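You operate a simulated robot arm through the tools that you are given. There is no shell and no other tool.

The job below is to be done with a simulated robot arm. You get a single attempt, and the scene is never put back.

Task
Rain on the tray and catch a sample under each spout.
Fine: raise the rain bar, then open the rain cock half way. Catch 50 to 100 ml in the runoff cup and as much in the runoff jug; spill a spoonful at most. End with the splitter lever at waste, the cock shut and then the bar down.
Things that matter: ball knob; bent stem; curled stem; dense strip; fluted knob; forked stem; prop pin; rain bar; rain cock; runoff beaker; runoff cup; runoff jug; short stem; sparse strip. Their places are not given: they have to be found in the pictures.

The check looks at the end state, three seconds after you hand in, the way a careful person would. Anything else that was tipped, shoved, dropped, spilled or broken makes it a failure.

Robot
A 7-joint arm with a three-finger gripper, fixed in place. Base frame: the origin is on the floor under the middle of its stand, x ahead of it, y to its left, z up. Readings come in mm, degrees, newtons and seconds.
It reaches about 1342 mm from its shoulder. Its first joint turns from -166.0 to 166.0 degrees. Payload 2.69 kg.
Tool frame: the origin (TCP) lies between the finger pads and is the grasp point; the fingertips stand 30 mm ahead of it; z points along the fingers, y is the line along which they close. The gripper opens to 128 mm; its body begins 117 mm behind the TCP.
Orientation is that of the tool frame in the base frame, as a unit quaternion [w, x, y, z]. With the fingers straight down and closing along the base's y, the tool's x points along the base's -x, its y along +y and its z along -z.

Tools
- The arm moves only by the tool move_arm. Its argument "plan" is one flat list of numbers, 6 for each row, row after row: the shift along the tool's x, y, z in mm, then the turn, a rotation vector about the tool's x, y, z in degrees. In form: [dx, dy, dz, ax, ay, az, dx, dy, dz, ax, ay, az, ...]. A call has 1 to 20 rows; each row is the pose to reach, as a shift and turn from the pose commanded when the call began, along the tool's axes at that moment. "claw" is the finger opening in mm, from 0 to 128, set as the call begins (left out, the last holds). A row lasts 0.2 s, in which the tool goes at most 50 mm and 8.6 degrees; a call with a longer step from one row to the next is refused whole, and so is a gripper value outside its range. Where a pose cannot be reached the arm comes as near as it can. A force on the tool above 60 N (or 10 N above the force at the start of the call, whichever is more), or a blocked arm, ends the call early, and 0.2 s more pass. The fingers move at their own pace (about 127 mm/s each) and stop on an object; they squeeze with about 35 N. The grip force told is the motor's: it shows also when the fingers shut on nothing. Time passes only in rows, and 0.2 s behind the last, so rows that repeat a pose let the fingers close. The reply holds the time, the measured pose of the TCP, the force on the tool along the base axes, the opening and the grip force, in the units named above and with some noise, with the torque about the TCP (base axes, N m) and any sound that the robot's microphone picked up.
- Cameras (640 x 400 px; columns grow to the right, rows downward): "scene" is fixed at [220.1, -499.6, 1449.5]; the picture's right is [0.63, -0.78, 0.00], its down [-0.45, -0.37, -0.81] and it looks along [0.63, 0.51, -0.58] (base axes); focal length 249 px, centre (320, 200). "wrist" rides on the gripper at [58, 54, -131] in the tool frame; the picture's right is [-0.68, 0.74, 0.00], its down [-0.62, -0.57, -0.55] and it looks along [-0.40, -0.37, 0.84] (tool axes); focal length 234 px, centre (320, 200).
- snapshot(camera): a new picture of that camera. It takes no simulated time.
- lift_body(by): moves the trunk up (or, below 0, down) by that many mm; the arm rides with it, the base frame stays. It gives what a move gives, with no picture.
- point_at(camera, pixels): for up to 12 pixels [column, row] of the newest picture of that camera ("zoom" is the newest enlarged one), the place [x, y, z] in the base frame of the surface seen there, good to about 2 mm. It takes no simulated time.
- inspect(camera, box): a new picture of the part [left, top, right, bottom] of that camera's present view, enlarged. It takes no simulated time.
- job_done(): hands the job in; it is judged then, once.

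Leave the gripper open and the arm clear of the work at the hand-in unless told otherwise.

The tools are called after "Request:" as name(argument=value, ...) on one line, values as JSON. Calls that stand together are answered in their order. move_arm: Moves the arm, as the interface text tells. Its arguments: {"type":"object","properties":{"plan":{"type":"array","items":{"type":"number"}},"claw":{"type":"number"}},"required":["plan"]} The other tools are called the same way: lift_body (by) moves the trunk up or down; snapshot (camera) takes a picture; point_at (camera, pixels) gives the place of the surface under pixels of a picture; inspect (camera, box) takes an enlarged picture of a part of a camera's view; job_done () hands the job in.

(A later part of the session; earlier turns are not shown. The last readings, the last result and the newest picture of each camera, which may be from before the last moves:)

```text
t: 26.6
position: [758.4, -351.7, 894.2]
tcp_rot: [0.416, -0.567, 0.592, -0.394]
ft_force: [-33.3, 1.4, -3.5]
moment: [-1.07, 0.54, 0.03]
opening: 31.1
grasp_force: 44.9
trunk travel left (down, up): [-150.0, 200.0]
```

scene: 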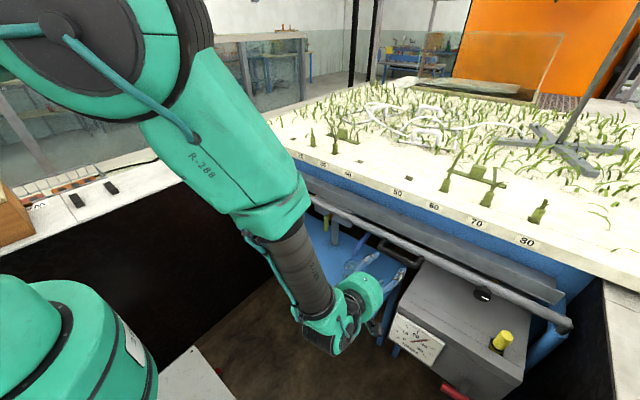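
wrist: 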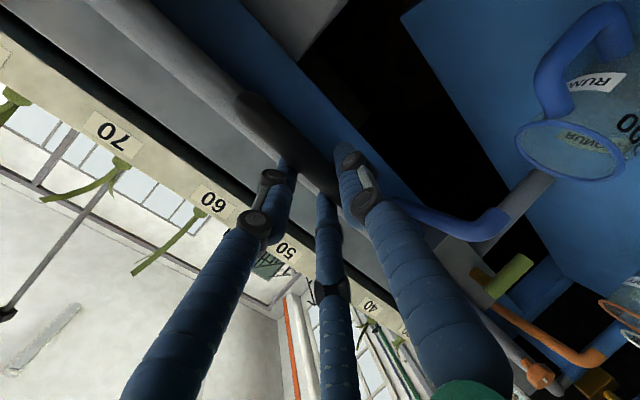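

z went to 894 with only a few N vertical load. I'll check that the bar actually moved with the hand.

Request:
inspect(camera="scene", box=[320, 200, 600, 360])

Request:
snapshot(camera="wrist")

```text
2.29 times, centred on (460, 280) of scene
```

zoom: 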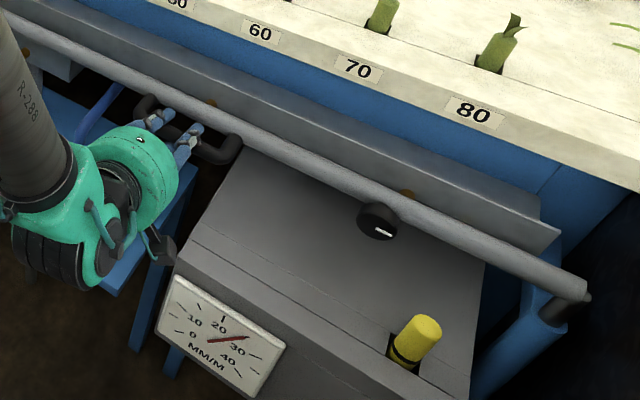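

```text
taken
```

wrist: 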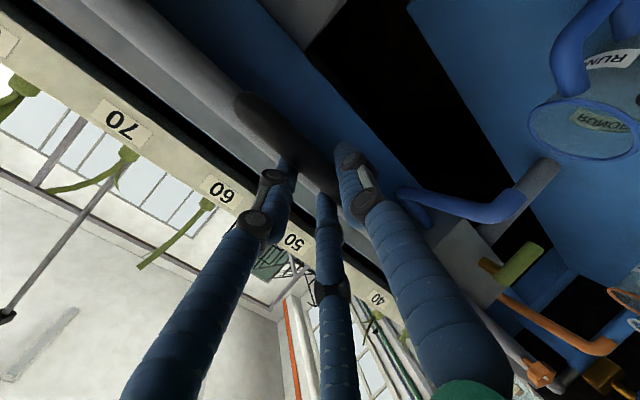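

The bar rises with the hand (more dark rod shows at the right post). Continuing upward 60 mm, trimming x by -2 mm to unload.

Request:
move_arm(plan=[-0.5, -11, -5.5, 0, 0, 0, -1, -22.2, -9.1, 0, 0, 0, -1.5, -33.3, -13.6, 0, 0, 0, -2, -44.4, -18.2, 0, 0, 0, -2.5, -55.5, -22.7, 0, 0, 0, -2.5, -55.5, -22.7, 0, 0, 0])

```text
t: 28.0
position: [758.6, -351.7, 959.1]
tcp_rot: [0.416, -0.568, 0.589, -0.397]
ft_force: [-26.5, 23.2, 3.0]
moment: [-0.92, 0.21, 0.89]
opening: 30.6
grasp_force: 44.8
trunk travel left (down, up): [-150.0, 200.0]
```

Light load still (z force ≈ 3 N). Trimming x/y slightly and lifting another ~100 mm; an end stop would end the call.

Request:
move_arm(plan=[-2.2, -14.3, -7.4, 0, 0, 0, -2.8, -29.3, -12.8, 0, 0, 0, -3.5, -44.3, -18.3, 0, 0, 0, -4.2, -59.3, -23.8, 0, 0, 0, -4.8, -74.3, -29.2, 0, 0, 0, -5.5, -89.4, -34.7, 0, 0, 0, -5.5, -89.4, -34.7, 0, 0, 0])

Request:
snapshot(camera="scene")

```text
t: 29.6
position: [758.6, -352.7, 1053.1]
tcp_rot: [0.416, -0.568, 0.589, -0.396]
ft_force: [5.7, 24.9, 1.7]
moment: [-1.12, -0.03, 0.9]
opening: 30.7
grasp_force: 45.2
trunk travel left (down, up): [-150.0, 200.0]
```

```text
taken
```

scene: 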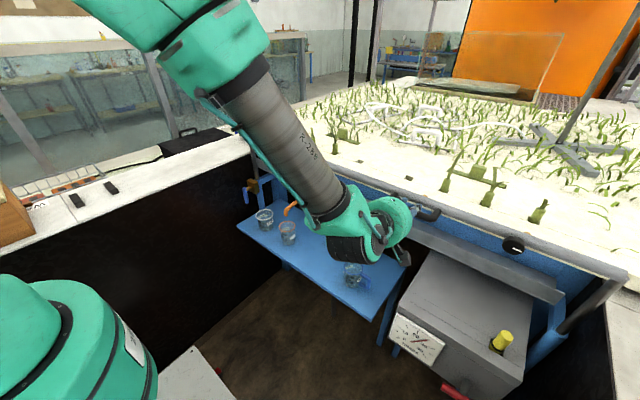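

The bar is rising well (handle now at (430,212), rods out of the posts). Another ~100 mm up with a small +y trim.

Request:
move_arm(plan=[-2.7, -15, -5.5, 0, 0, 0, -3.4, -30, -10.9, 0, 0, 0, -4, -45, -16.4, 0, 0, 0, -4.7, -60, -21.9, 0, 0, 0, -5.4, -75, -27.3, 0, 0, 0, -6, -90, -32.8, 0, 0, 0, -6, -90, -32.8, 0, 0, 0])

Request:
snapshot(camera="scene")

```text
t: 31.2
position: [758.6, -352.3, 1146.5]
tcp_rot: [0.416, -0.568, 0.59, -0.396]
ft_force: [4.0, -17.4, 1.7]
moment: [-1.53, -0.1, -0.16]
opening: 31.3
grasp_force: 44.8
trunk travel left (down, up): [-150.0, 200.0]
```

```text
taken
```

scene: 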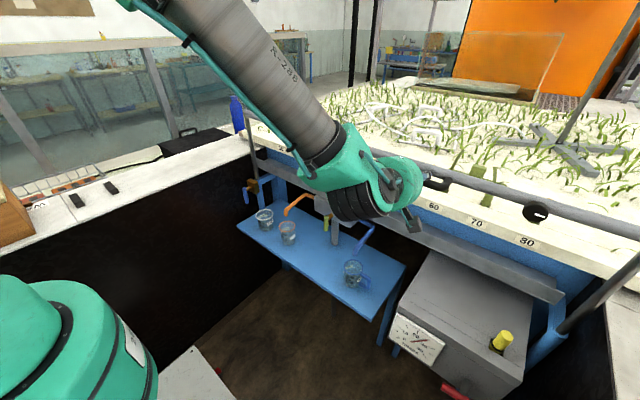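

Still free. Continuing upward another ~100 mm.

Request:
move_arm(plan=[0.2, -15, -5.5, 0, 0, 0, -0.4, -30, -10.9, 0, 0, 0, -1, -45, -16.4, 0, 0, 0, -1.7, -60, -21.9, 0, 0, 0, -2.4, -75, -27.3, 0, 0, 0, -3, -90, -32.8, 0, 0, 0, -3, -90, -32.8, 0, 0, 0])

Request:
snapshot(camera="scene")

```text
t: 32.1
position: [754.4, -350.2, 1176.7]
tcp_rot: [0.411, -0.57, 0.598, -0.386]
ft_force: [26.4, -13.4, -17.4]
moment: [-0.97, -0.23, 0.2]
opening: 31.9
grasp_force: 45.0
trunk travel left (down, up): [-150.0, 200.0]
stopped in row 4: the force on the tool passed its limit at 77 N (the readings are from after the stop); the commanded pose is now the measured one
```

```text
taken
```

scene: 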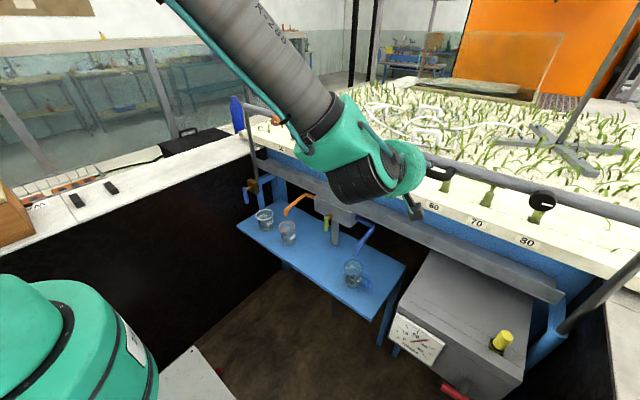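

The bar hit its top stop (about 300 mm of travel). To test whether it stays up by itself, I'll open the fingers only slightly (to 45), so that the lower finger would still catch it.

Request:
move_arm(plan=[0, 0, 0, 0, 0, 0, 0, 0, 0, 0, 0, 0, 0, 0, 0, 0, 0, 0], claw=45)

Request:
snapshot(camera="wrist")

Request:
snapshot(camera="scene")

```text
t: 32.9
position: [752.1, -348.1, 1180.7]
tcp_rot: [0.413, -0.57, 0.596, -0.388]
ft_force: [0.3, 0.0, 0.7]
moment: [0.01, 0.01, 0.01]
opening: 45.0
grasp_force: 0.0
trunk travel left (down, up): [-150.0, 200.0]
```

```text
taken
```

wrist: 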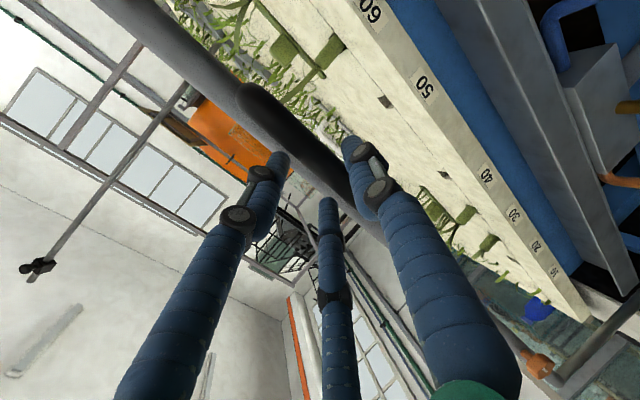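

```text
taken
```

scene: 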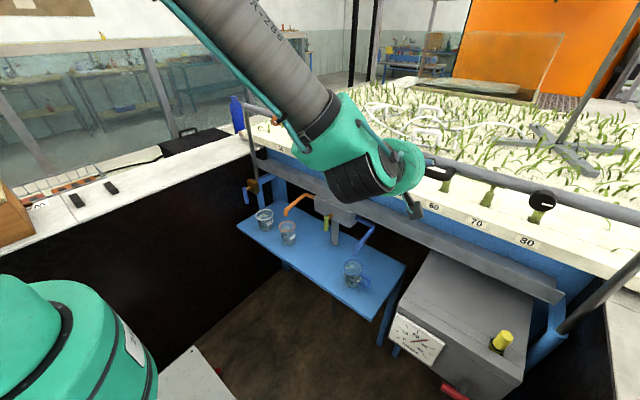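

Forces are zero with the bar free. I'll wait about 1.5 s in the same pose and compare the bar height before and after.

Request:
point_at(camera="scene", pixels=[[541, 199], [600, 213], [500, 186], [265, 112], [620, 275]])

Request:
move_arm(plan=[0, 0, 0, 0, 0, 0, 0, 0, 0, 0, 0, 0, 0, 0, 0, 0, 0, 0, 0, 0, 0, 0, 0, 0, 0, 0, 0, 0, 0, 0, 0, 0, 0, 0, 0, 0, 0, 0, 0, 0, 0, 0])

Request:
snapshot(camera="scene")

Request:
point_at(camera="scene", pixels=[[541, 199], [600, 213], [500, 186], [265, 112], [620, 275]])

```text
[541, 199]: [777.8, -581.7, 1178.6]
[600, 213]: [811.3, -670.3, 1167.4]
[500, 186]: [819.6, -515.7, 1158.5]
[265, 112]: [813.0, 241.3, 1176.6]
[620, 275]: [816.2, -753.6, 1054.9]
```

```text
t: 34.5
position: [751.4, -348.2, 1179.6]
tcp_rot: [0.412, -0.57, 0.596, -0.387]
ft_force: [-0.4, 0.4, -0.6]
moment: [-0.01, 0.01, -0.01]
opening: 45.0
grasp_force: 0.0
trunk travel left (down, up): [-150.0, 200.0]
```

```text
taken
```

scene: 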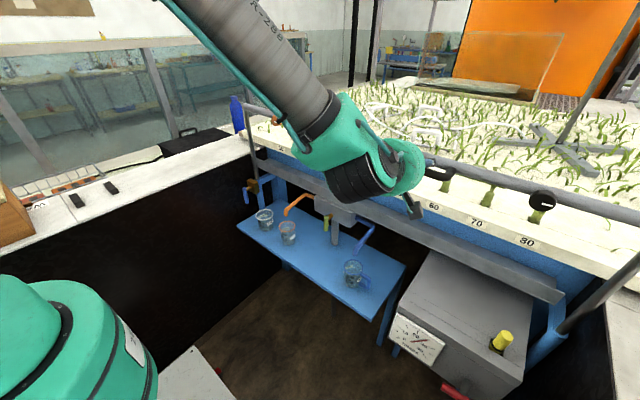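

```text
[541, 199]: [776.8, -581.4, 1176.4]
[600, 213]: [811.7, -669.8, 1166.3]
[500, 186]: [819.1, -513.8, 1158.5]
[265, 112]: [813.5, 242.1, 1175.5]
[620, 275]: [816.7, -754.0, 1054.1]
```

The bar stays up on its own. I'll open to 90 and back off along the tool axis, away from the handle.

Request:
move_arm(plan=[0, 0, 0, 0, 0, 0, 0, 0, 0, 0, 0, 0, 0, 0, -20, 0, 0, 0, 0, 0, -40, 0, 0, 0, 0, 0, -70, 0, 0, 0, 0, 0, -110, 0, 0, 0, 0, 0, -110, 0, 0, 0], claw=90)

Request:
snapshot(camera="scene")

```text
t: 36.1
position: [644.5, -349.1, 1218.9]
tcp_rot: [0.413, -0.57, 0.596, -0.388]
ft_force: [-1.3, 0.0, -0.1]
moment: [-0.03, 0.04, 0.0]
opening: 89.8
grasp_force: 0.0
trunk travel left (down, up): [-150.0, 200.0]
```

```text
taken
```

scene: 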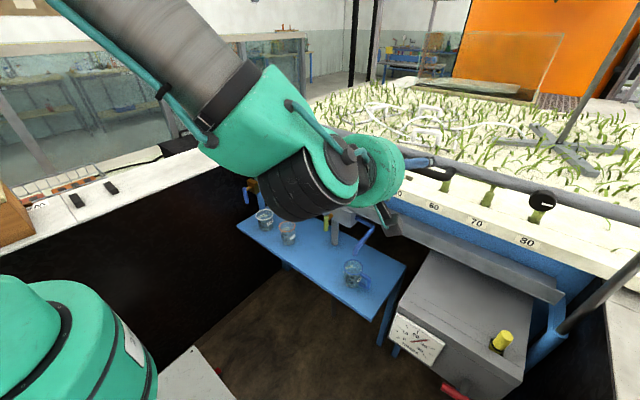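

Clear of the handle. Next I go toward the left side, TCP ≈ (505,0,1069), rolling the hand back +90° so the fingers close sideways (for the vertical levers).

Request:
move_arm(plan=[-31, 18.9, -6.7, 0, 0, 8.2, -62, 37.7, -13.4, 0, 0, 16.4, -93, 56.6, -20.2, 0, 0, 24.5, -124, 75.5, -26.9, 0, 0, 32.7, -155, 94.3, -33.6, 0, 0, 40.9, -186, 113, -40.3, 0, 0, 49, -217, 132, -47, 0, 0, 57.3, -248, 151, -53.7, 0, 0, 65.5, -279, 170, -60.5, 0, 0, 73.6, -310, 189, -67.2, 0, 0, 81.8, -341, 207.5, -74, 0, 0, 90, -341, 207.5, -74, 0, 0, 90])

Request:
snapshot(camera="wrist")

Request:
snapshot(camera="scene")

```text
t: 38.7
position: [512.4, 0.7, 1070.9]
tcp_rot: [0.566, 0.019, 0.824, 0.019]
ft_force: [-0.2, -0.1, 0.8]
moment: [-0.03, 0.0, -0.03]
opening: 90.1
grasp_force: 0.0
trunk travel left (down, up): [-150.0, 200.0]
```

```text
taken
```

wrist: 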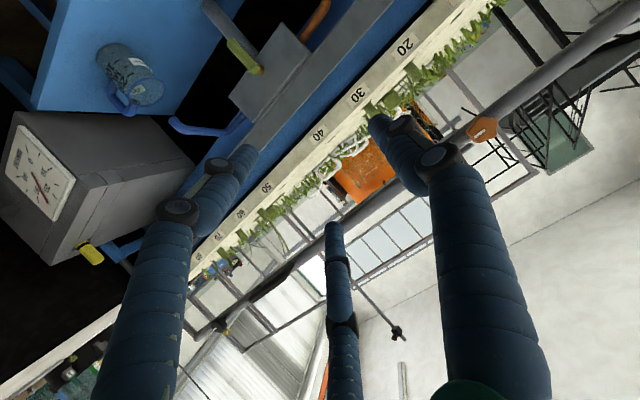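

```text
taken
```

scene: 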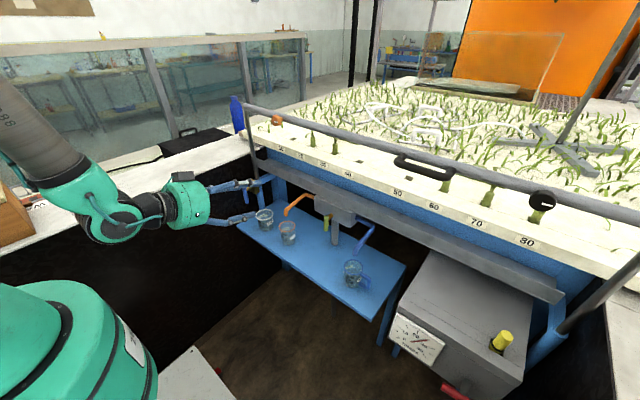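

Good - bar up, splitter now visible. I'll zoom on the cups/spouts/splitter in the scene to check alignment of vessels beneath the spouts.

Request:
inspect(camera="scene", box=[250, 180, 400, 300])

Request:
point_at(camera="zoom", pixels=[[152, 140], [125, 190], [195, 190], [160, 178], [160, 207], [476, 283], [415, 347], [440, 330], [440, 362], [333, 130], [325, 170], [350, 150]])

```text
3.33 times, centred on (325, 240) of scene
```

zoom: 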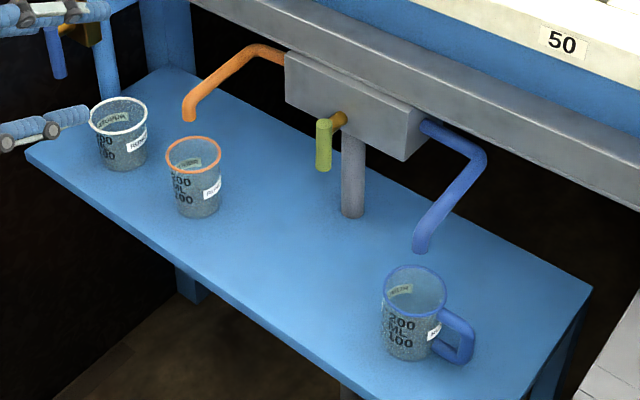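

```text
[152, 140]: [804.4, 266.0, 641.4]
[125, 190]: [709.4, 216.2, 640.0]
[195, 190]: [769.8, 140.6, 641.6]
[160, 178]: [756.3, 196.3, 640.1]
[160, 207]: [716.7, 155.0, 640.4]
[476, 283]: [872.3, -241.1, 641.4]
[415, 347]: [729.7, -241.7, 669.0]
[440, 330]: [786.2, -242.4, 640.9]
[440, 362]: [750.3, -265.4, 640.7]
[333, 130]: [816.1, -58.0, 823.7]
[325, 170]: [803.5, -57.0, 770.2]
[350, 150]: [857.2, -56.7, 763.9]
```

I'll measure points directly on the rims: orange rim (167,157),(221,153),(196,138),(192,173); blue rim (384,288),(446,288),(414,265),(414,312); and spout tips (190,118),(420,250).

Request:
point_at(camera="zoom", pixels=[[168, 158], [220, 154], [197, 138], [191, 172], [386, 290], [445, 290], [415, 266], [413, 313], [190, 117], [420, 249], [90, 118], [147, 115]])

Request:
inspect(camera="scene", box=[255, 190, 315, 250])

Request:
inspect(camera="scene", box=[330, 235, 390, 295])

```text
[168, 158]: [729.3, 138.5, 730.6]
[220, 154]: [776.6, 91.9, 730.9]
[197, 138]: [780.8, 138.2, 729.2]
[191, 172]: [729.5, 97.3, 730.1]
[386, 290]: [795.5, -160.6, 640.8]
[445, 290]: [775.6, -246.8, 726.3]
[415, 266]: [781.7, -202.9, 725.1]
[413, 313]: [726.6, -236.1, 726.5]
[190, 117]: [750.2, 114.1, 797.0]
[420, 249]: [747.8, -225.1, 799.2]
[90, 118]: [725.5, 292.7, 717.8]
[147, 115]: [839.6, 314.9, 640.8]
```

```text
6.67 times, centred on (285, 220) of scene
```

zoom: 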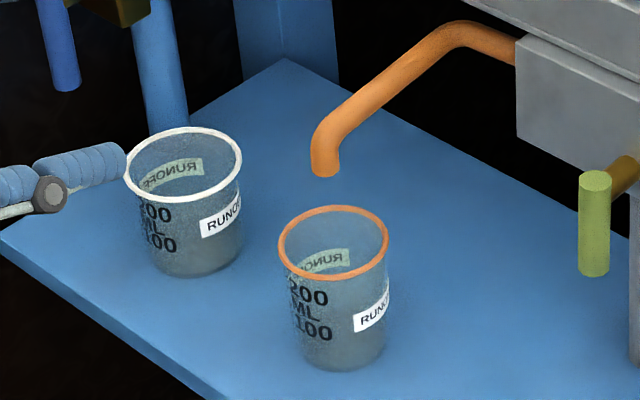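

```text
6.67 times, centred on (360, 265) of scene
```

zoom: 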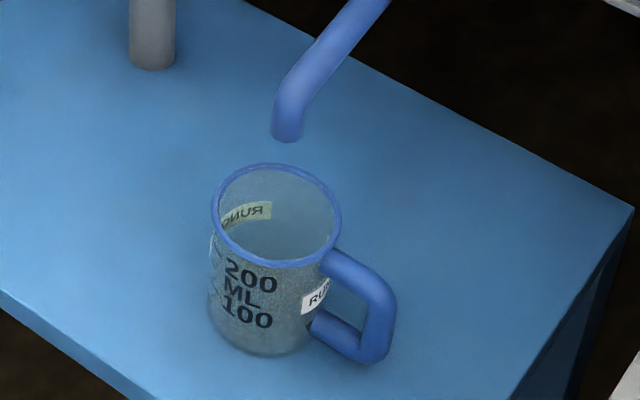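

Both vessels are already centred: cup rim centre ≈(754,116) under orange tip (750,114); jug rim centre ≈(754,-222) under blue tip (748,-225). Now zoom on the cock.

Request:
inspect(camera="scene", box=[230, 160, 290, 220])

Request:
inspect(camera="scene", box=[305, 195, 365, 255])

```text
6.67 times, centred on (260, 190) of scene
```

zoom: 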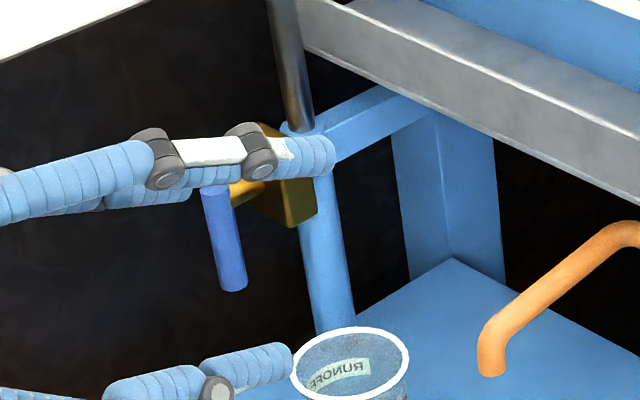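

```text
6.67 times, centred on (335, 225) of scene
```

zoom: 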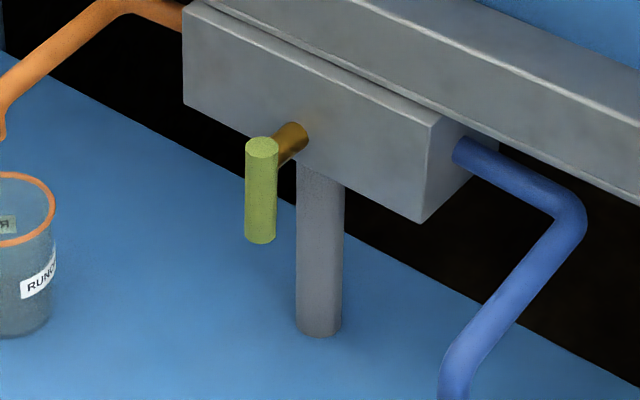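

The splitter lever hangs vertical on its shaft. Now I bring the hand toward the cock: TCP ≈ (600,360,880), yawed 15° left, opening 60.

Request:
move_arm(plan=[18.4, 38.8, 17.1, -1.55, 0.09, -0.6, 36.8, 77.6, 34.3, -3.1, 0.18, -1.2, 55.1, 116.4, 51.4, -4.7, 0.27, -1.8, 73.5, 155.2, 68.6, -6.2, 0.36, -2.4, 91.9, 194, 85.7, -7.8, 0.44, -3, 110.3, 232.8, 102.9, -9.3, 0.53, -3.6, 128.6, 271.6, 120, -10.9, 0.62, -4.2, 147, 310.4, 137.2, -12.4, 0.7, -4.8, 165.4, 349.2, 154.3, -14, 0.8, -5.4, 165.4, 349.2, 154.3, -14, 0.8, -5.4], claw=60)

Request:
snapshot(camera="wrist")

Request:
inspect(camera="scene", box=[200, 130, 320, 230])

```text
t: 40.9
position: [598.0, 361.0, 876.1]
tcp_rot: [0.558, -0.088, 0.821, 0.09]
ft_force: [1.0, 1.0, 0.3]
moment: [-0.03, -0.01, -0.01]
opening: 60.0
grasp_force: 0.1
trunk travel left (down, up): [-150.0, 200.0]
```

```text
taken
```

wrist: 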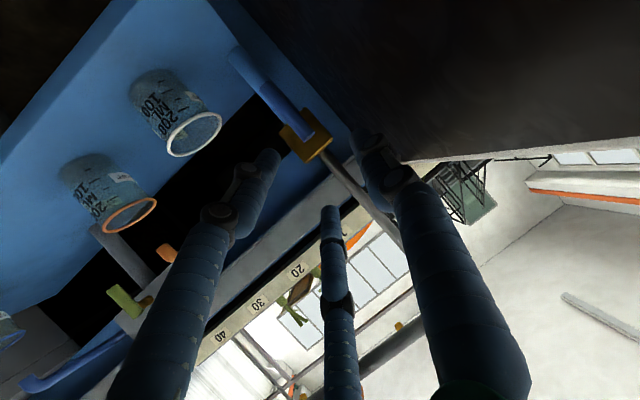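

```text
4.00 times, centred on (260, 180) of scene
```

zoom: 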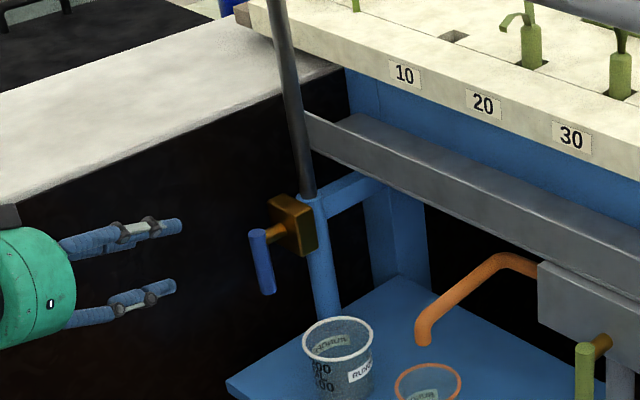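

I'll measure the cock lever precisely from both views.

Request:
point_at(camera="zoom", pixels=[[256, 240], [270, 288], [262, 262], [275, 232], [262, 232], [285, 210], [310, 225], [292, 240]])

Request:
inspect(camera="wrist", box=[220, 40, 390, 170])

Request:
point_at(camera="zoom", pixels=[[160, 170], [330, 355], [250, 265], [345, 360], [300, 300], [270, 330], [400, 400], [230, 290]])

```text
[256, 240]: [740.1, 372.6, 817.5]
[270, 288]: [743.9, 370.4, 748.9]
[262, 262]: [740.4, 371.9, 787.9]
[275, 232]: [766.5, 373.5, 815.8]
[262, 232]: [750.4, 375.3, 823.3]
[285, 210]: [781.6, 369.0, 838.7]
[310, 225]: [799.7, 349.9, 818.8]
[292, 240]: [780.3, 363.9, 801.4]
```

```text
3.08 times, centred on (305, 105) of wrist
```

zoom: 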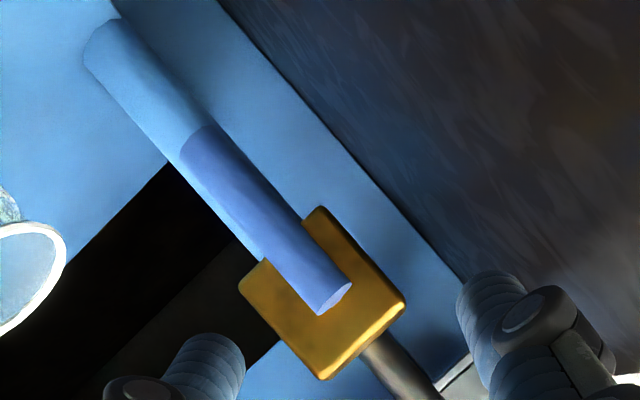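

```text
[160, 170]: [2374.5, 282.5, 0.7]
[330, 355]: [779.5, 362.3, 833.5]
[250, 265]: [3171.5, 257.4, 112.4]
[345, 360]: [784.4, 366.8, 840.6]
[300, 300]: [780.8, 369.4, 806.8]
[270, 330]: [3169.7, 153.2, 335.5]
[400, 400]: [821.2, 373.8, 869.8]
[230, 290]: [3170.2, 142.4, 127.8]
```

Lever: axis at about (746,377), from z≈824 down to 743; its shaft (pivot) at z≈812. I'll level the tool (pitch up 20°) and go to a pre-approach 90 mm in front of the lever.

Request:
move_arm(plan=[19.6, -8.9, 18.2, 0, -5, 0, 39.2, -17.8, 36.4, 0, -10, 0, 58.8, -26.7, 54.7, 0, -15, 0, 78.4, -35.6, 72.9, 0, -20.5, 0, 78.4, -35.6, 72.9, 0, -20.5, 0])

Request:
snapshot(camera="wrist")

Request:
inspect(camera="scene", box=[180, 130, 320, 250])

```text
t: 42.1
position: [645.4, 339.2, 776.3]
tcp_rot: [0.695, -0.072, 0.707, 0.106]
ft_force: [0.2, -0.1, -0.8]
moment: [0.02, -0.04, 0.02]
opening: 60.2
grasp_force: 0.0
trunk travel left (down, up): [-150.0, 200.0]
```

```text
taken
```

wrist: 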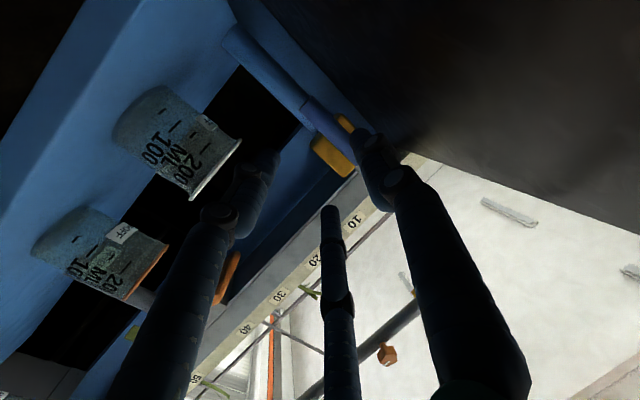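

```text
3.33 times, centred on (250, 190) of scene
```

zoom: 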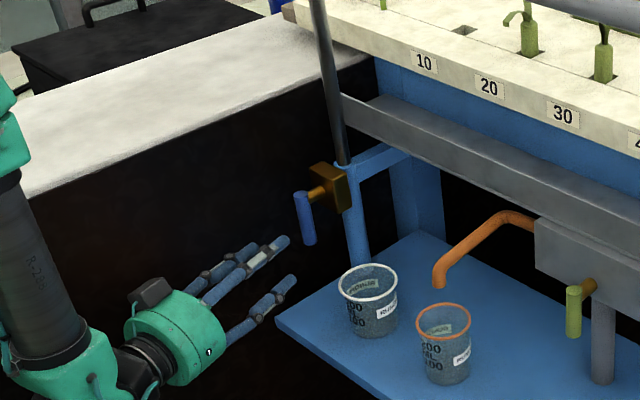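

Level and lined up. Moving forward 89 mm so the lever enters between the fingers.

Request:
move_arm(plan=[0.2, 0.8, 22, 0, 0, 0, 0.3, 1.6, 44, 0, 0, 0, 0.4, 2.4, 66, 0, 0, 0, 0.6, 3.3, 88.8, 0, 0, 0, 0.6, 3.3, 88.8, 0, 0, 0])

Request:
inspect(camera="wrist", box=[220, 60, 420, 280])

Request:
inspect(camera="scene", box=[210, 150, 310, 230])

```text
t: 43.3
position: [730.7, 363.5, 774.7]
tcp_rot: [0.695, -0.071, 0.708, 0.106]
ft_force: [-0.1, -0.2, -0.8]
moment: [-0.02, 0.0, 0.03]
opening: 60.0
grasp_force: 0.0
trunk travel left (down, up): [-150.0, 200.0]
```

```text
1.82 times, centred on (320, 170) of wrist
```

zoom: 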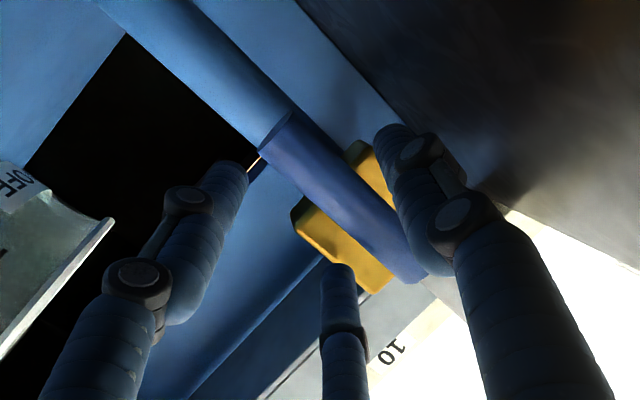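

```text
5.00 times, centred on (260, 190) of scene
```

zoom: 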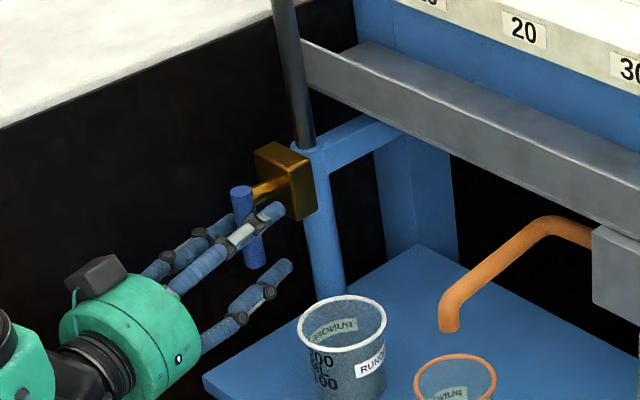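

The lever sits in the cage (one finger on the wall side, two on the right). I'll close to 42 to cage it loosely, then try a small swing of the lever tip to the right (-y).

Request:
move_arm(plan=[0, 0, 0, 0, 0, 0, 0, 0, 0, 0, 0, 0], claw=42)

Request:
move_arm(plan=[-1.3, -2.2, -0.6, 0.08, 0.9, -3.6, -2.6, -4.3, -1.2, 0.16, 1.85, -7.2, -3.9, -6.5, -1.8, 0.25, 2.8, -10.9, -3.9, -6.5, -1.8, 0.25, 2.8, -10.9])

Request:
inspect(camera="scene", box=[210, 150, 310, 230])

```text
t: 43.9
position: [729.4, 363.0, 775.6]
tcp_rot: [0.695, -0.072, 0.707, 0.106]
ft_force: [0.6, 0.3, -0.1]
moment: [-0.01, -0.01, -0.02]
opening: 41.8
grasp_force: 0.4
trunk travel left (down, up): [-150.0, 200.0]
```

```text
t: 44.9
position: [730.9, 358.8, 779.3]
tcp_rot: [0.685, -0.139, 0.715, 0.036]
ft_force: [-0.3, -0.3, 0.3]
moment: [0.03, 0.03, 0.01]
opening: 42.1
grasp_force: 0.7
trunk travel left (down, up): [-150.0, 200.0]
```

```text
5.00 times, centred on (260, 190) of scene
```

zoom: 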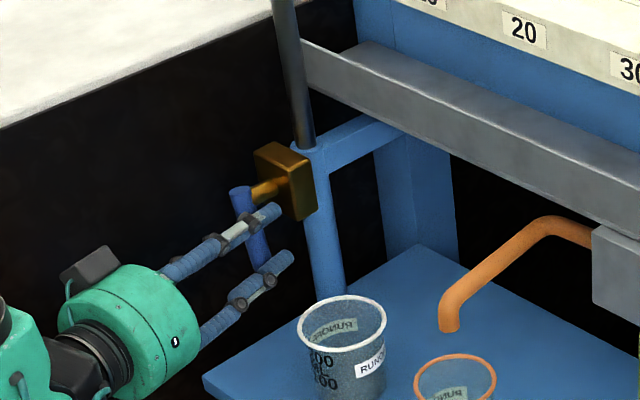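

The lever seems to have tilted toward the right with no resistance. Measuring its tilt.

Request:
point_at(camera="zoom", pixels=[[240, 205], [246, 225], [263, 262], [260, 250]])

Request:
snapshot(camera="wrist")

Request:
snapshot(camera="scene")

```text
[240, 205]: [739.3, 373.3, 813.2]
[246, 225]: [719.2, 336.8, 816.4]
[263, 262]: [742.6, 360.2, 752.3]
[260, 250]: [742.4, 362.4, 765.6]
```

```text
taken
```

wrist: 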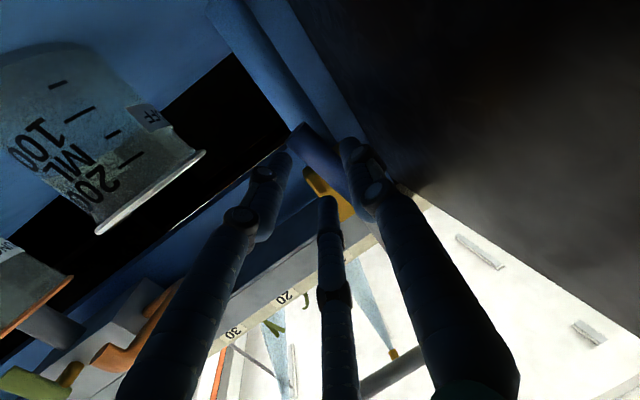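

```text
taken
```

scene: 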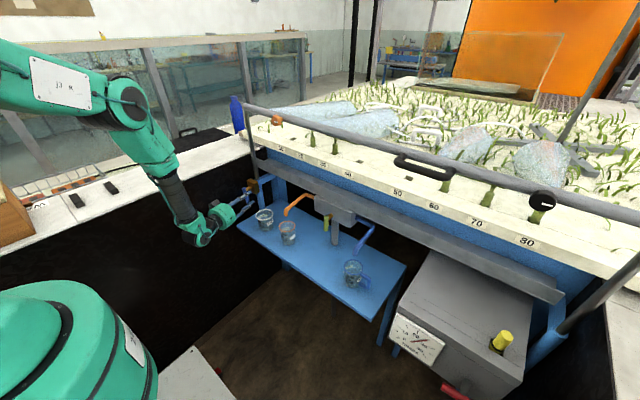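

It is raining (spray over the tray), so right is the opening direction; lever is now about 12° open. I'll swing it on along its arc to about 45° (half of a quarter turn).

Request:
move_arm(plan=[-1.7, -3.8, -1.0, 0.17, 1.64, -6.4, -3.9, -7.4, -2, 0.33, 3.3, -12.8, -6.5, -10.7, -2.9, 0.5, 4.9, -19.2, -9.5, -13.7, -3.7, 0.66, 6.6, -25.6, -12.8, -16.4, -4.5, 0.8, 8.2, -32, -12.8, -16.4, -4.5, 0.8, 8.2, -32])

Request:
inspect(camera="scene", box=[210, 150, 310, 230])

Request:
snapshot(camera="scene")

```text
t: 46.3
position: [730.1, 344.0, 795.4]
tcp_rot: [0.617, -0.329, 0.695, -0.169]
ft_force: [-1.1, -0.4, -0.3]
moment: [0.0, 0.0, 0.03]
opening: 42.3
grasp_force: 0.0
trunk travel left (down, up): [-150.0, 200.0]
```

```text
5.00 times, centred on (260, 190) of scene
```

zoom: 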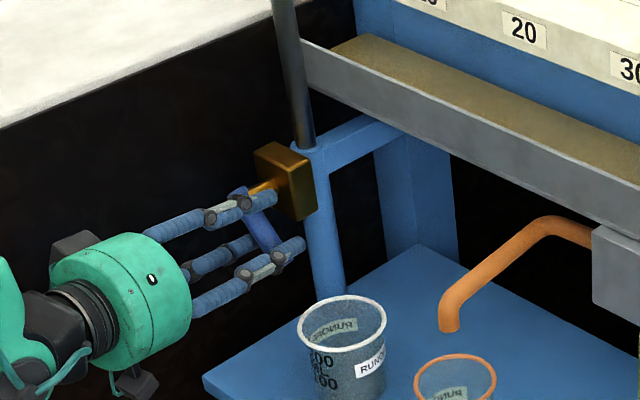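

```text
taken
```

scene: 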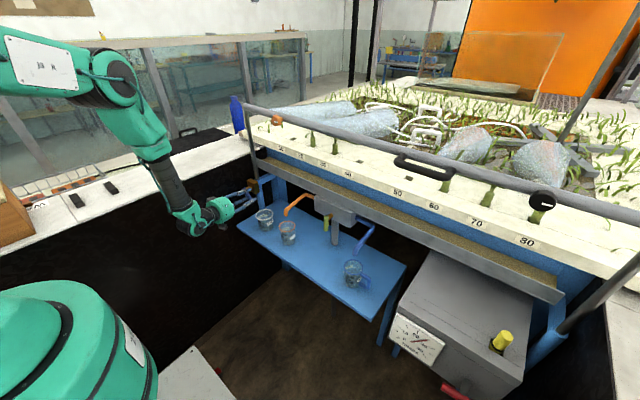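

Runoff (brown) now fills the gutter and nothing drips from the spouts. Measuring the lever angle: points along the blue lever in the zoom.

Request:
inspect(camera="scene", box=[240, 175, 280, 210])

Request:
point_at(camera="zoom", pixels=[[100, 190], [180, 260], [200, 290], [230, 330], [240, 320], [150, 290]])

Request:
inspect(camera="scene", box=[250, 180, 400, 300])

```text
11.43 times, centred on (260, 192) of scene
```

zoom: 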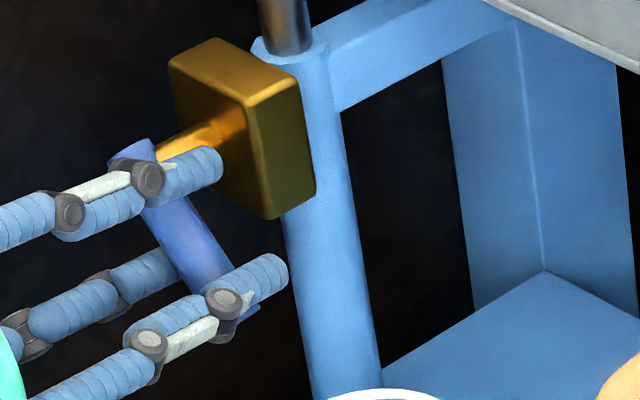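

```text
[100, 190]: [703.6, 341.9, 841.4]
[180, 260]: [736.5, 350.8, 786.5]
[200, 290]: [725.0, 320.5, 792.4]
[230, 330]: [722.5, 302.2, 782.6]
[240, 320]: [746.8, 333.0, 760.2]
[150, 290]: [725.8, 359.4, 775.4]
```

```text
3.33 times, centred on (325, 240) of scene
```

zoom: 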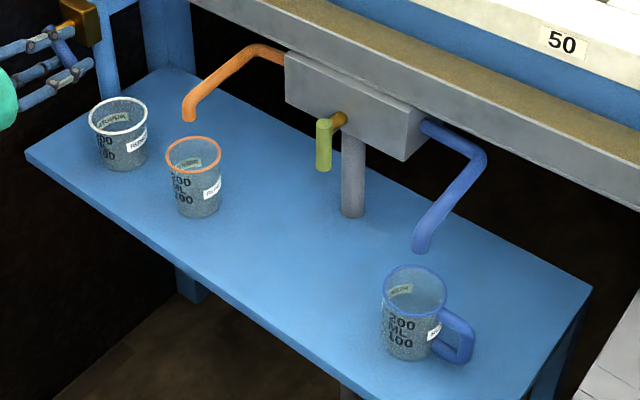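

Request:
point_at(camera="scene", pixels=[[248.2, 195.1], [249.4, 197.2], [250.2, 198.4], [243.2, 188.6], [254, 202.3], [247.2, 193.4]])

```text
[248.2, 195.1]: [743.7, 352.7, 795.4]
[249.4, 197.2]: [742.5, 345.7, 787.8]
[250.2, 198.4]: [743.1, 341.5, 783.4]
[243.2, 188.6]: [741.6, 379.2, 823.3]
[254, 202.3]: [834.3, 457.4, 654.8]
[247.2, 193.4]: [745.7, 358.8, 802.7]
```

Lever angle ≈ 43–44°, close to half of a quarter turn. Now I'll open the fingers to 62 and check that the lever stays.

Request:
move_arm(plan=[0, 0, 0, 0, 0, 0, 0, 0, 0, 0, 0, 0], claw=62)

Request:
inspect(camera="scene", box=[240, 175, 280, 210])

```text
t: 46.9
position: [730.0, 344.9, 795.9]
tcp_rot: [0.617, -0.329, 0.695, -0.168]
ft_force: [0.2, 0.0, -0.1]
moment: [-0.01, 0.03, 0.02]
opening: 61.9
grasp_force: 0.1
trunk travel left (down, up): [-150.0, 200.0]
```

```text
11.43 times, centred on (260, 192) of scene
```

zoom: 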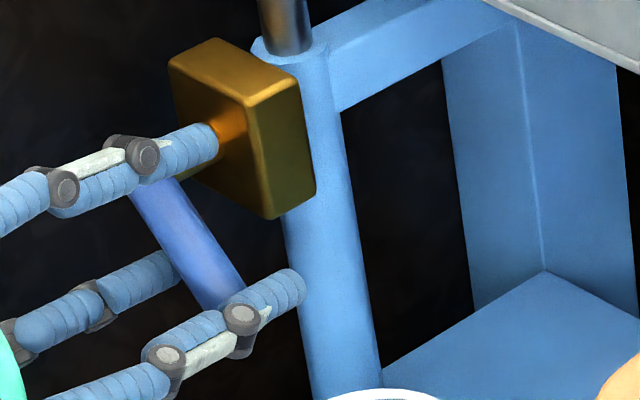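

The lever stays at its angle. I'll back out 100 mm and travel to the splitter lever's front (pre-approach TCP ≈ (690,-58,795)), levelling and un-rolling the hand on the way.

Request:
move_arm(plan=[0, 0, -33, 0, 0, 0, 0, 0, -66, 0, 0, 0, 0, 0, -100, 0, 0, 0, 24.5, -25.7, -100.7, 1.2, -0.6, 3.75, 49, -51.3, -101.5, 2.4, -1.2, 7.5, 73.5, -77, -102.2, 3.65, -1.8, 11.3, 98, -102.7, -102.9, 4.9, -2.4, 15, 122.5, -128.4, -103.6, 6.1, -3, 18.8, 147.1, -154, -104.4, 7.3, -3.5, 22.5, 171.6, -179.7, -105.1, 8.5, -4.1, 26.3, 196.1, -205.4, -105.8, 9.7, -4.7, 30, 220.6, -231, -106.6, 11, -5.3, 33.8, 245.1, -256.7, -107.3, 12.2, -5.9, 37.5, 269.6, -282.4, -108, 13.4, -6.5, 41.3, 269.6, -282.4, -108, 13.4, -6.5, 41.3])

Request:
snapshot(camera="wrist")

Request:
snapshot(camera="scene")

Request:
inspect(camera="scene", box=[290, 180, 410, 300])

```text
t: 50.1
position: [687.7, -56.7, 793.2]
tcp_rot: [0.707, 0.002, 0.707, -0.001]
ft_force: [0.6, -0.7, -0.5]
moment: [-0.01, -0.02, 0.0]
opening: 61.9
grasp_force: 0.0
trunk travel left (down, up): [-150.0, 200.0]
```

```text
taken
```

wrist: 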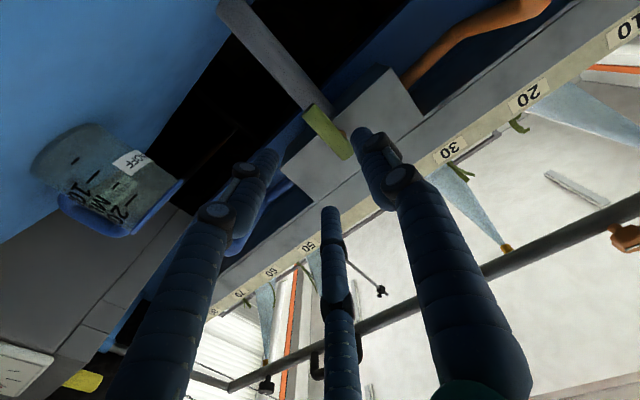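

```text
taken
```

scene: 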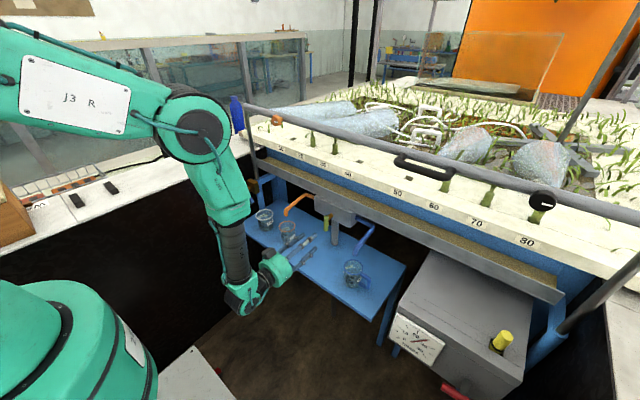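

```text
3.33 times, centred on (350, 240) of scene
```

zoom: 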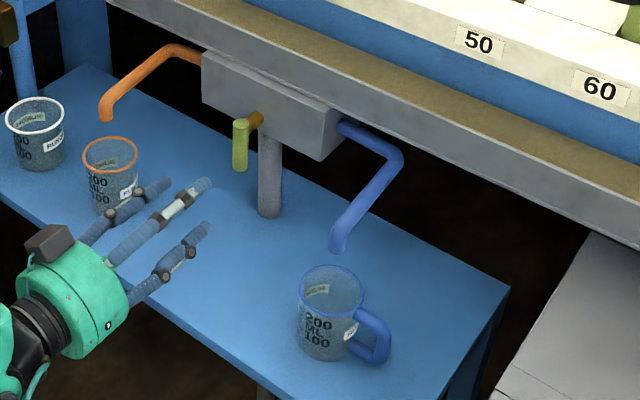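

Level, roll 0, clear of everything. I'll measure the splitter lever and box from this zoom and the wrist picture before approaching.

Request:
point_at(camera="zoom", pixels=[[241, 124], [240, 165], [240, 145], [257, 120], [230, 100], [300, 130], [270, 170], [258, 115], [330, 150], [205, 80]])

Request:
point_at(camera="wrist", pixels=[[308, 110], [345, 152], [328, 132], [290, 172], [380, 80], [350, 110], [410, 110], [340, 125]])

```text
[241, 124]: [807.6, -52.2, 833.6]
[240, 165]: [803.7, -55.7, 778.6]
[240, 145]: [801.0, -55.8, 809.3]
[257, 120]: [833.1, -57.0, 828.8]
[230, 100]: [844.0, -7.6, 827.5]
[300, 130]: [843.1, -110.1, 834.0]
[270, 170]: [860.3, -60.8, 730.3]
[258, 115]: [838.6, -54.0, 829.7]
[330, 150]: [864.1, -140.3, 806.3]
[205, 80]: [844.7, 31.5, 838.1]
```

```text
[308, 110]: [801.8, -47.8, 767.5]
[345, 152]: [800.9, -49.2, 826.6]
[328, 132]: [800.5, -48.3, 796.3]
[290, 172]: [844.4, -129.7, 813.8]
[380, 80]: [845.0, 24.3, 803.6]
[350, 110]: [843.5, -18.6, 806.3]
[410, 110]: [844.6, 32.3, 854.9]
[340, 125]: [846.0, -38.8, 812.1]
```

Lever centre (810,-50), pivot z≈823, box face x=844. Moving in to TCP (793,-58,788) with opening 62, then caging at 42.

Request:
move_arm(plan=[1.3, -0.3, 26, 0, 0, 0, 2.6, -0.6, 52, 0, 0, 0, 3.9, -1, 78, 0, 0, 0, 5.2, -1.3, 105.3, 0, 0, 0, 5.2, -1.3, 105.3, 0, 0, 0])

Request:
inspect(camera="wrist", box=[220, 60, 420, 280])

Request:
inspect(camera="scene", box=[290, 180, 380, 260])

```text
t: 51.3
position: [794.2, -62.4, 789.1]
tcp_rot: [0.707, 0.001, 0.707, 0.0]
ft_force: [-1.2, -0.3, 0.3]
moment: [0.0, 0.01, 0.03]
opening: 61.7
grasp_force: 0.1
trunk travel left (down, up): [-150.0, 200.0]
```

```text
1.82 times, centred on (320, 170) of wrist
```

zoom: 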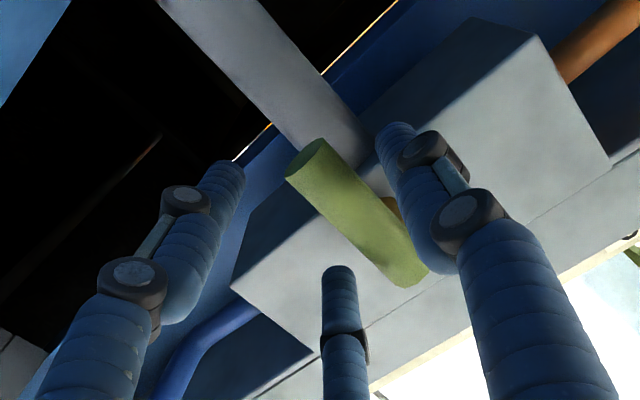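

```text
5.00 times, centred on (335, 220) of scene
```

zoom: 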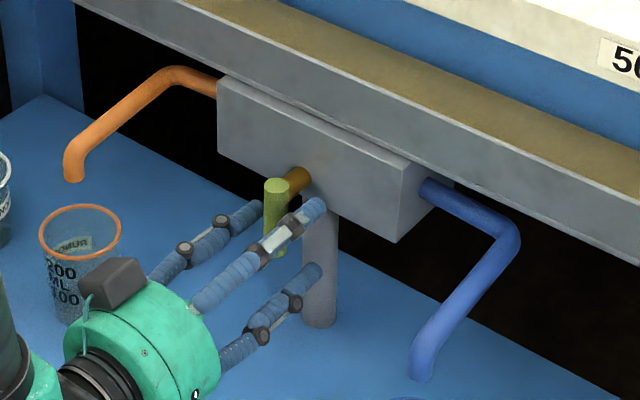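

Lever is inside the cage but near the left finger; I'll shift +3 mm in y and cage at 44.

Request:
move_arm(plan=[0, 3, 0, 0, 0, 0, 0, 3, 0, 0, 0, 0])

Request:
move_arm(plan=[0, 0, 0, 0, 0, 0, 0, 0, 0, 0, 0, 0], claw=44)

Request:
inspect(camera="wrist", box=[220, 60, 420, 280])

```text
t: 51.9
position: [793.9, -59.4, 789.6]
tcp_rot: [0.707, 0.001, 0.707, 0.001]
ft_force: [-0.2, 0.3, -0.4]
moment: [0.02, 0.01, 0.0]
opening: 61.7
grasp_force: 0.0
trunk travel left (down, up): [-150.0, 200.0]
```

```text
t: 52.5
position: [792.6, -59.3, 789.2]
tcp_rot: [0.708, 0.002, 0.707, -0.001]
ft_force: [0.6, 0.0, -0.2]
moment: [0.02, -0.01, -0.01]
opening: 44.0
grasp_force: 0.0
trunk travel left (down, up): [-150.0, 200.0]
```

```text
1.82 times, centred on (320, 170) of wrist
```

zoom: 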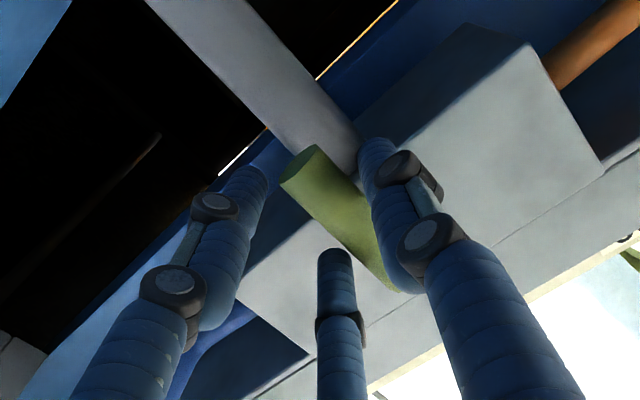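

Caged. Rain is running to waste. Now swing the splitter lever's tip to the left (+y, toward the orange spout) by about 32° of hand roll, then look.

Request:
move_arm(plan=[1, 4.8, 0, 0, 0, 8, 1.25, 9.7, 0, 0, 0, 16, 0.9, 14.6, 0, 0, 0, 24, -0.2, 19.3, 0, 0, 0, 32])

Request:
snapshot(camera="scene")

Request:
inspect(camera="scene", box=[260, 180, 380, 290])

```text
t: 53.5
position: [793.0, -38.7, 789.6]
tcp_rot: [0.68, 0.196, 0.679, 0.196]
ft_force: [0.7, -1.3, -0.4]
moment: [0.05, 0.04, 0.0]
opening: 44.9
grasp_force: 0.7
trunk travel left (down, up): [-150.0, 200.0]
```

```text
taken
```

scene: 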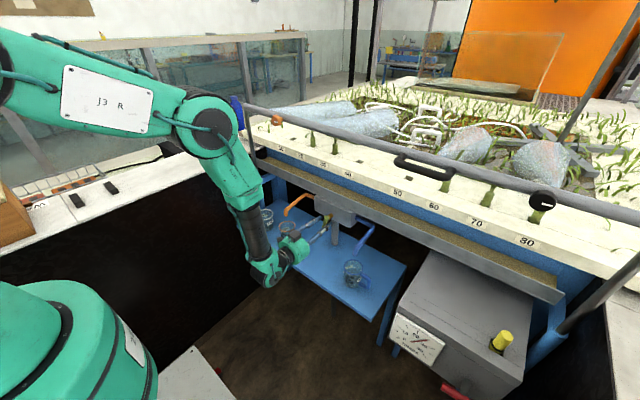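

```text
3.64 times, centred on (320, 235) of scene
```

zoom: 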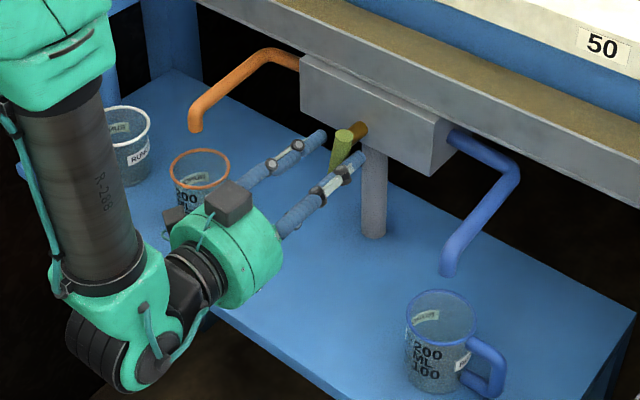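

No flow from the spouts yet; lever is at roughly 25°. Turning 16° further and looking again.

Request:
move_arm(plan=[1, 4.8, 0, 0, 0, 8, 1.25, 9.7, 0, 0, 0, 16])

Request:
inspect(camera="scene", box=[260, 180, 380, 290])

Request:
snapshot(camera="wrist")

```text
t: 54.1
position: [791.6, -28.9, 793.6]
tcp_rot: [0.646, 0.289, 0.645, 0.287]
ft_force: [-0.6, 0.1, -0.5]
moment: [-0.01, -0.06, 0.02]
opening: 44.2
grasp_force: 0.0
trunk travel left (down, up): [-150.0, 200.0]
```

```text
3.64 times, centred on (320, 235) of scene
```

zoom: 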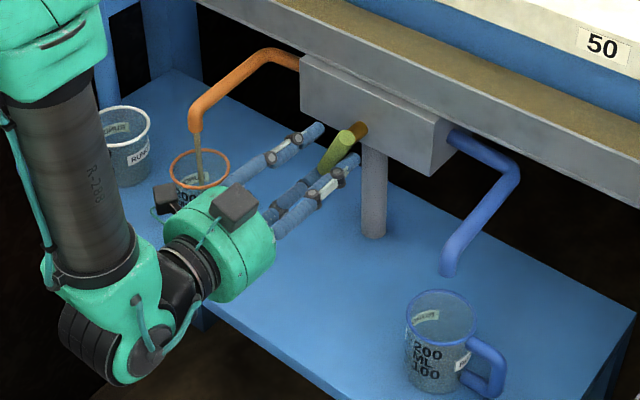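

```text
taken
```

wrist: 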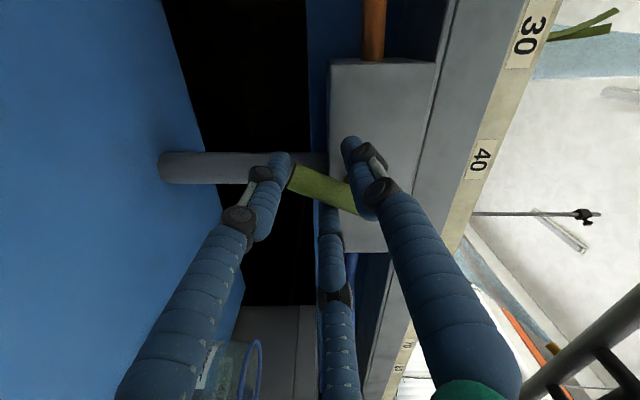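

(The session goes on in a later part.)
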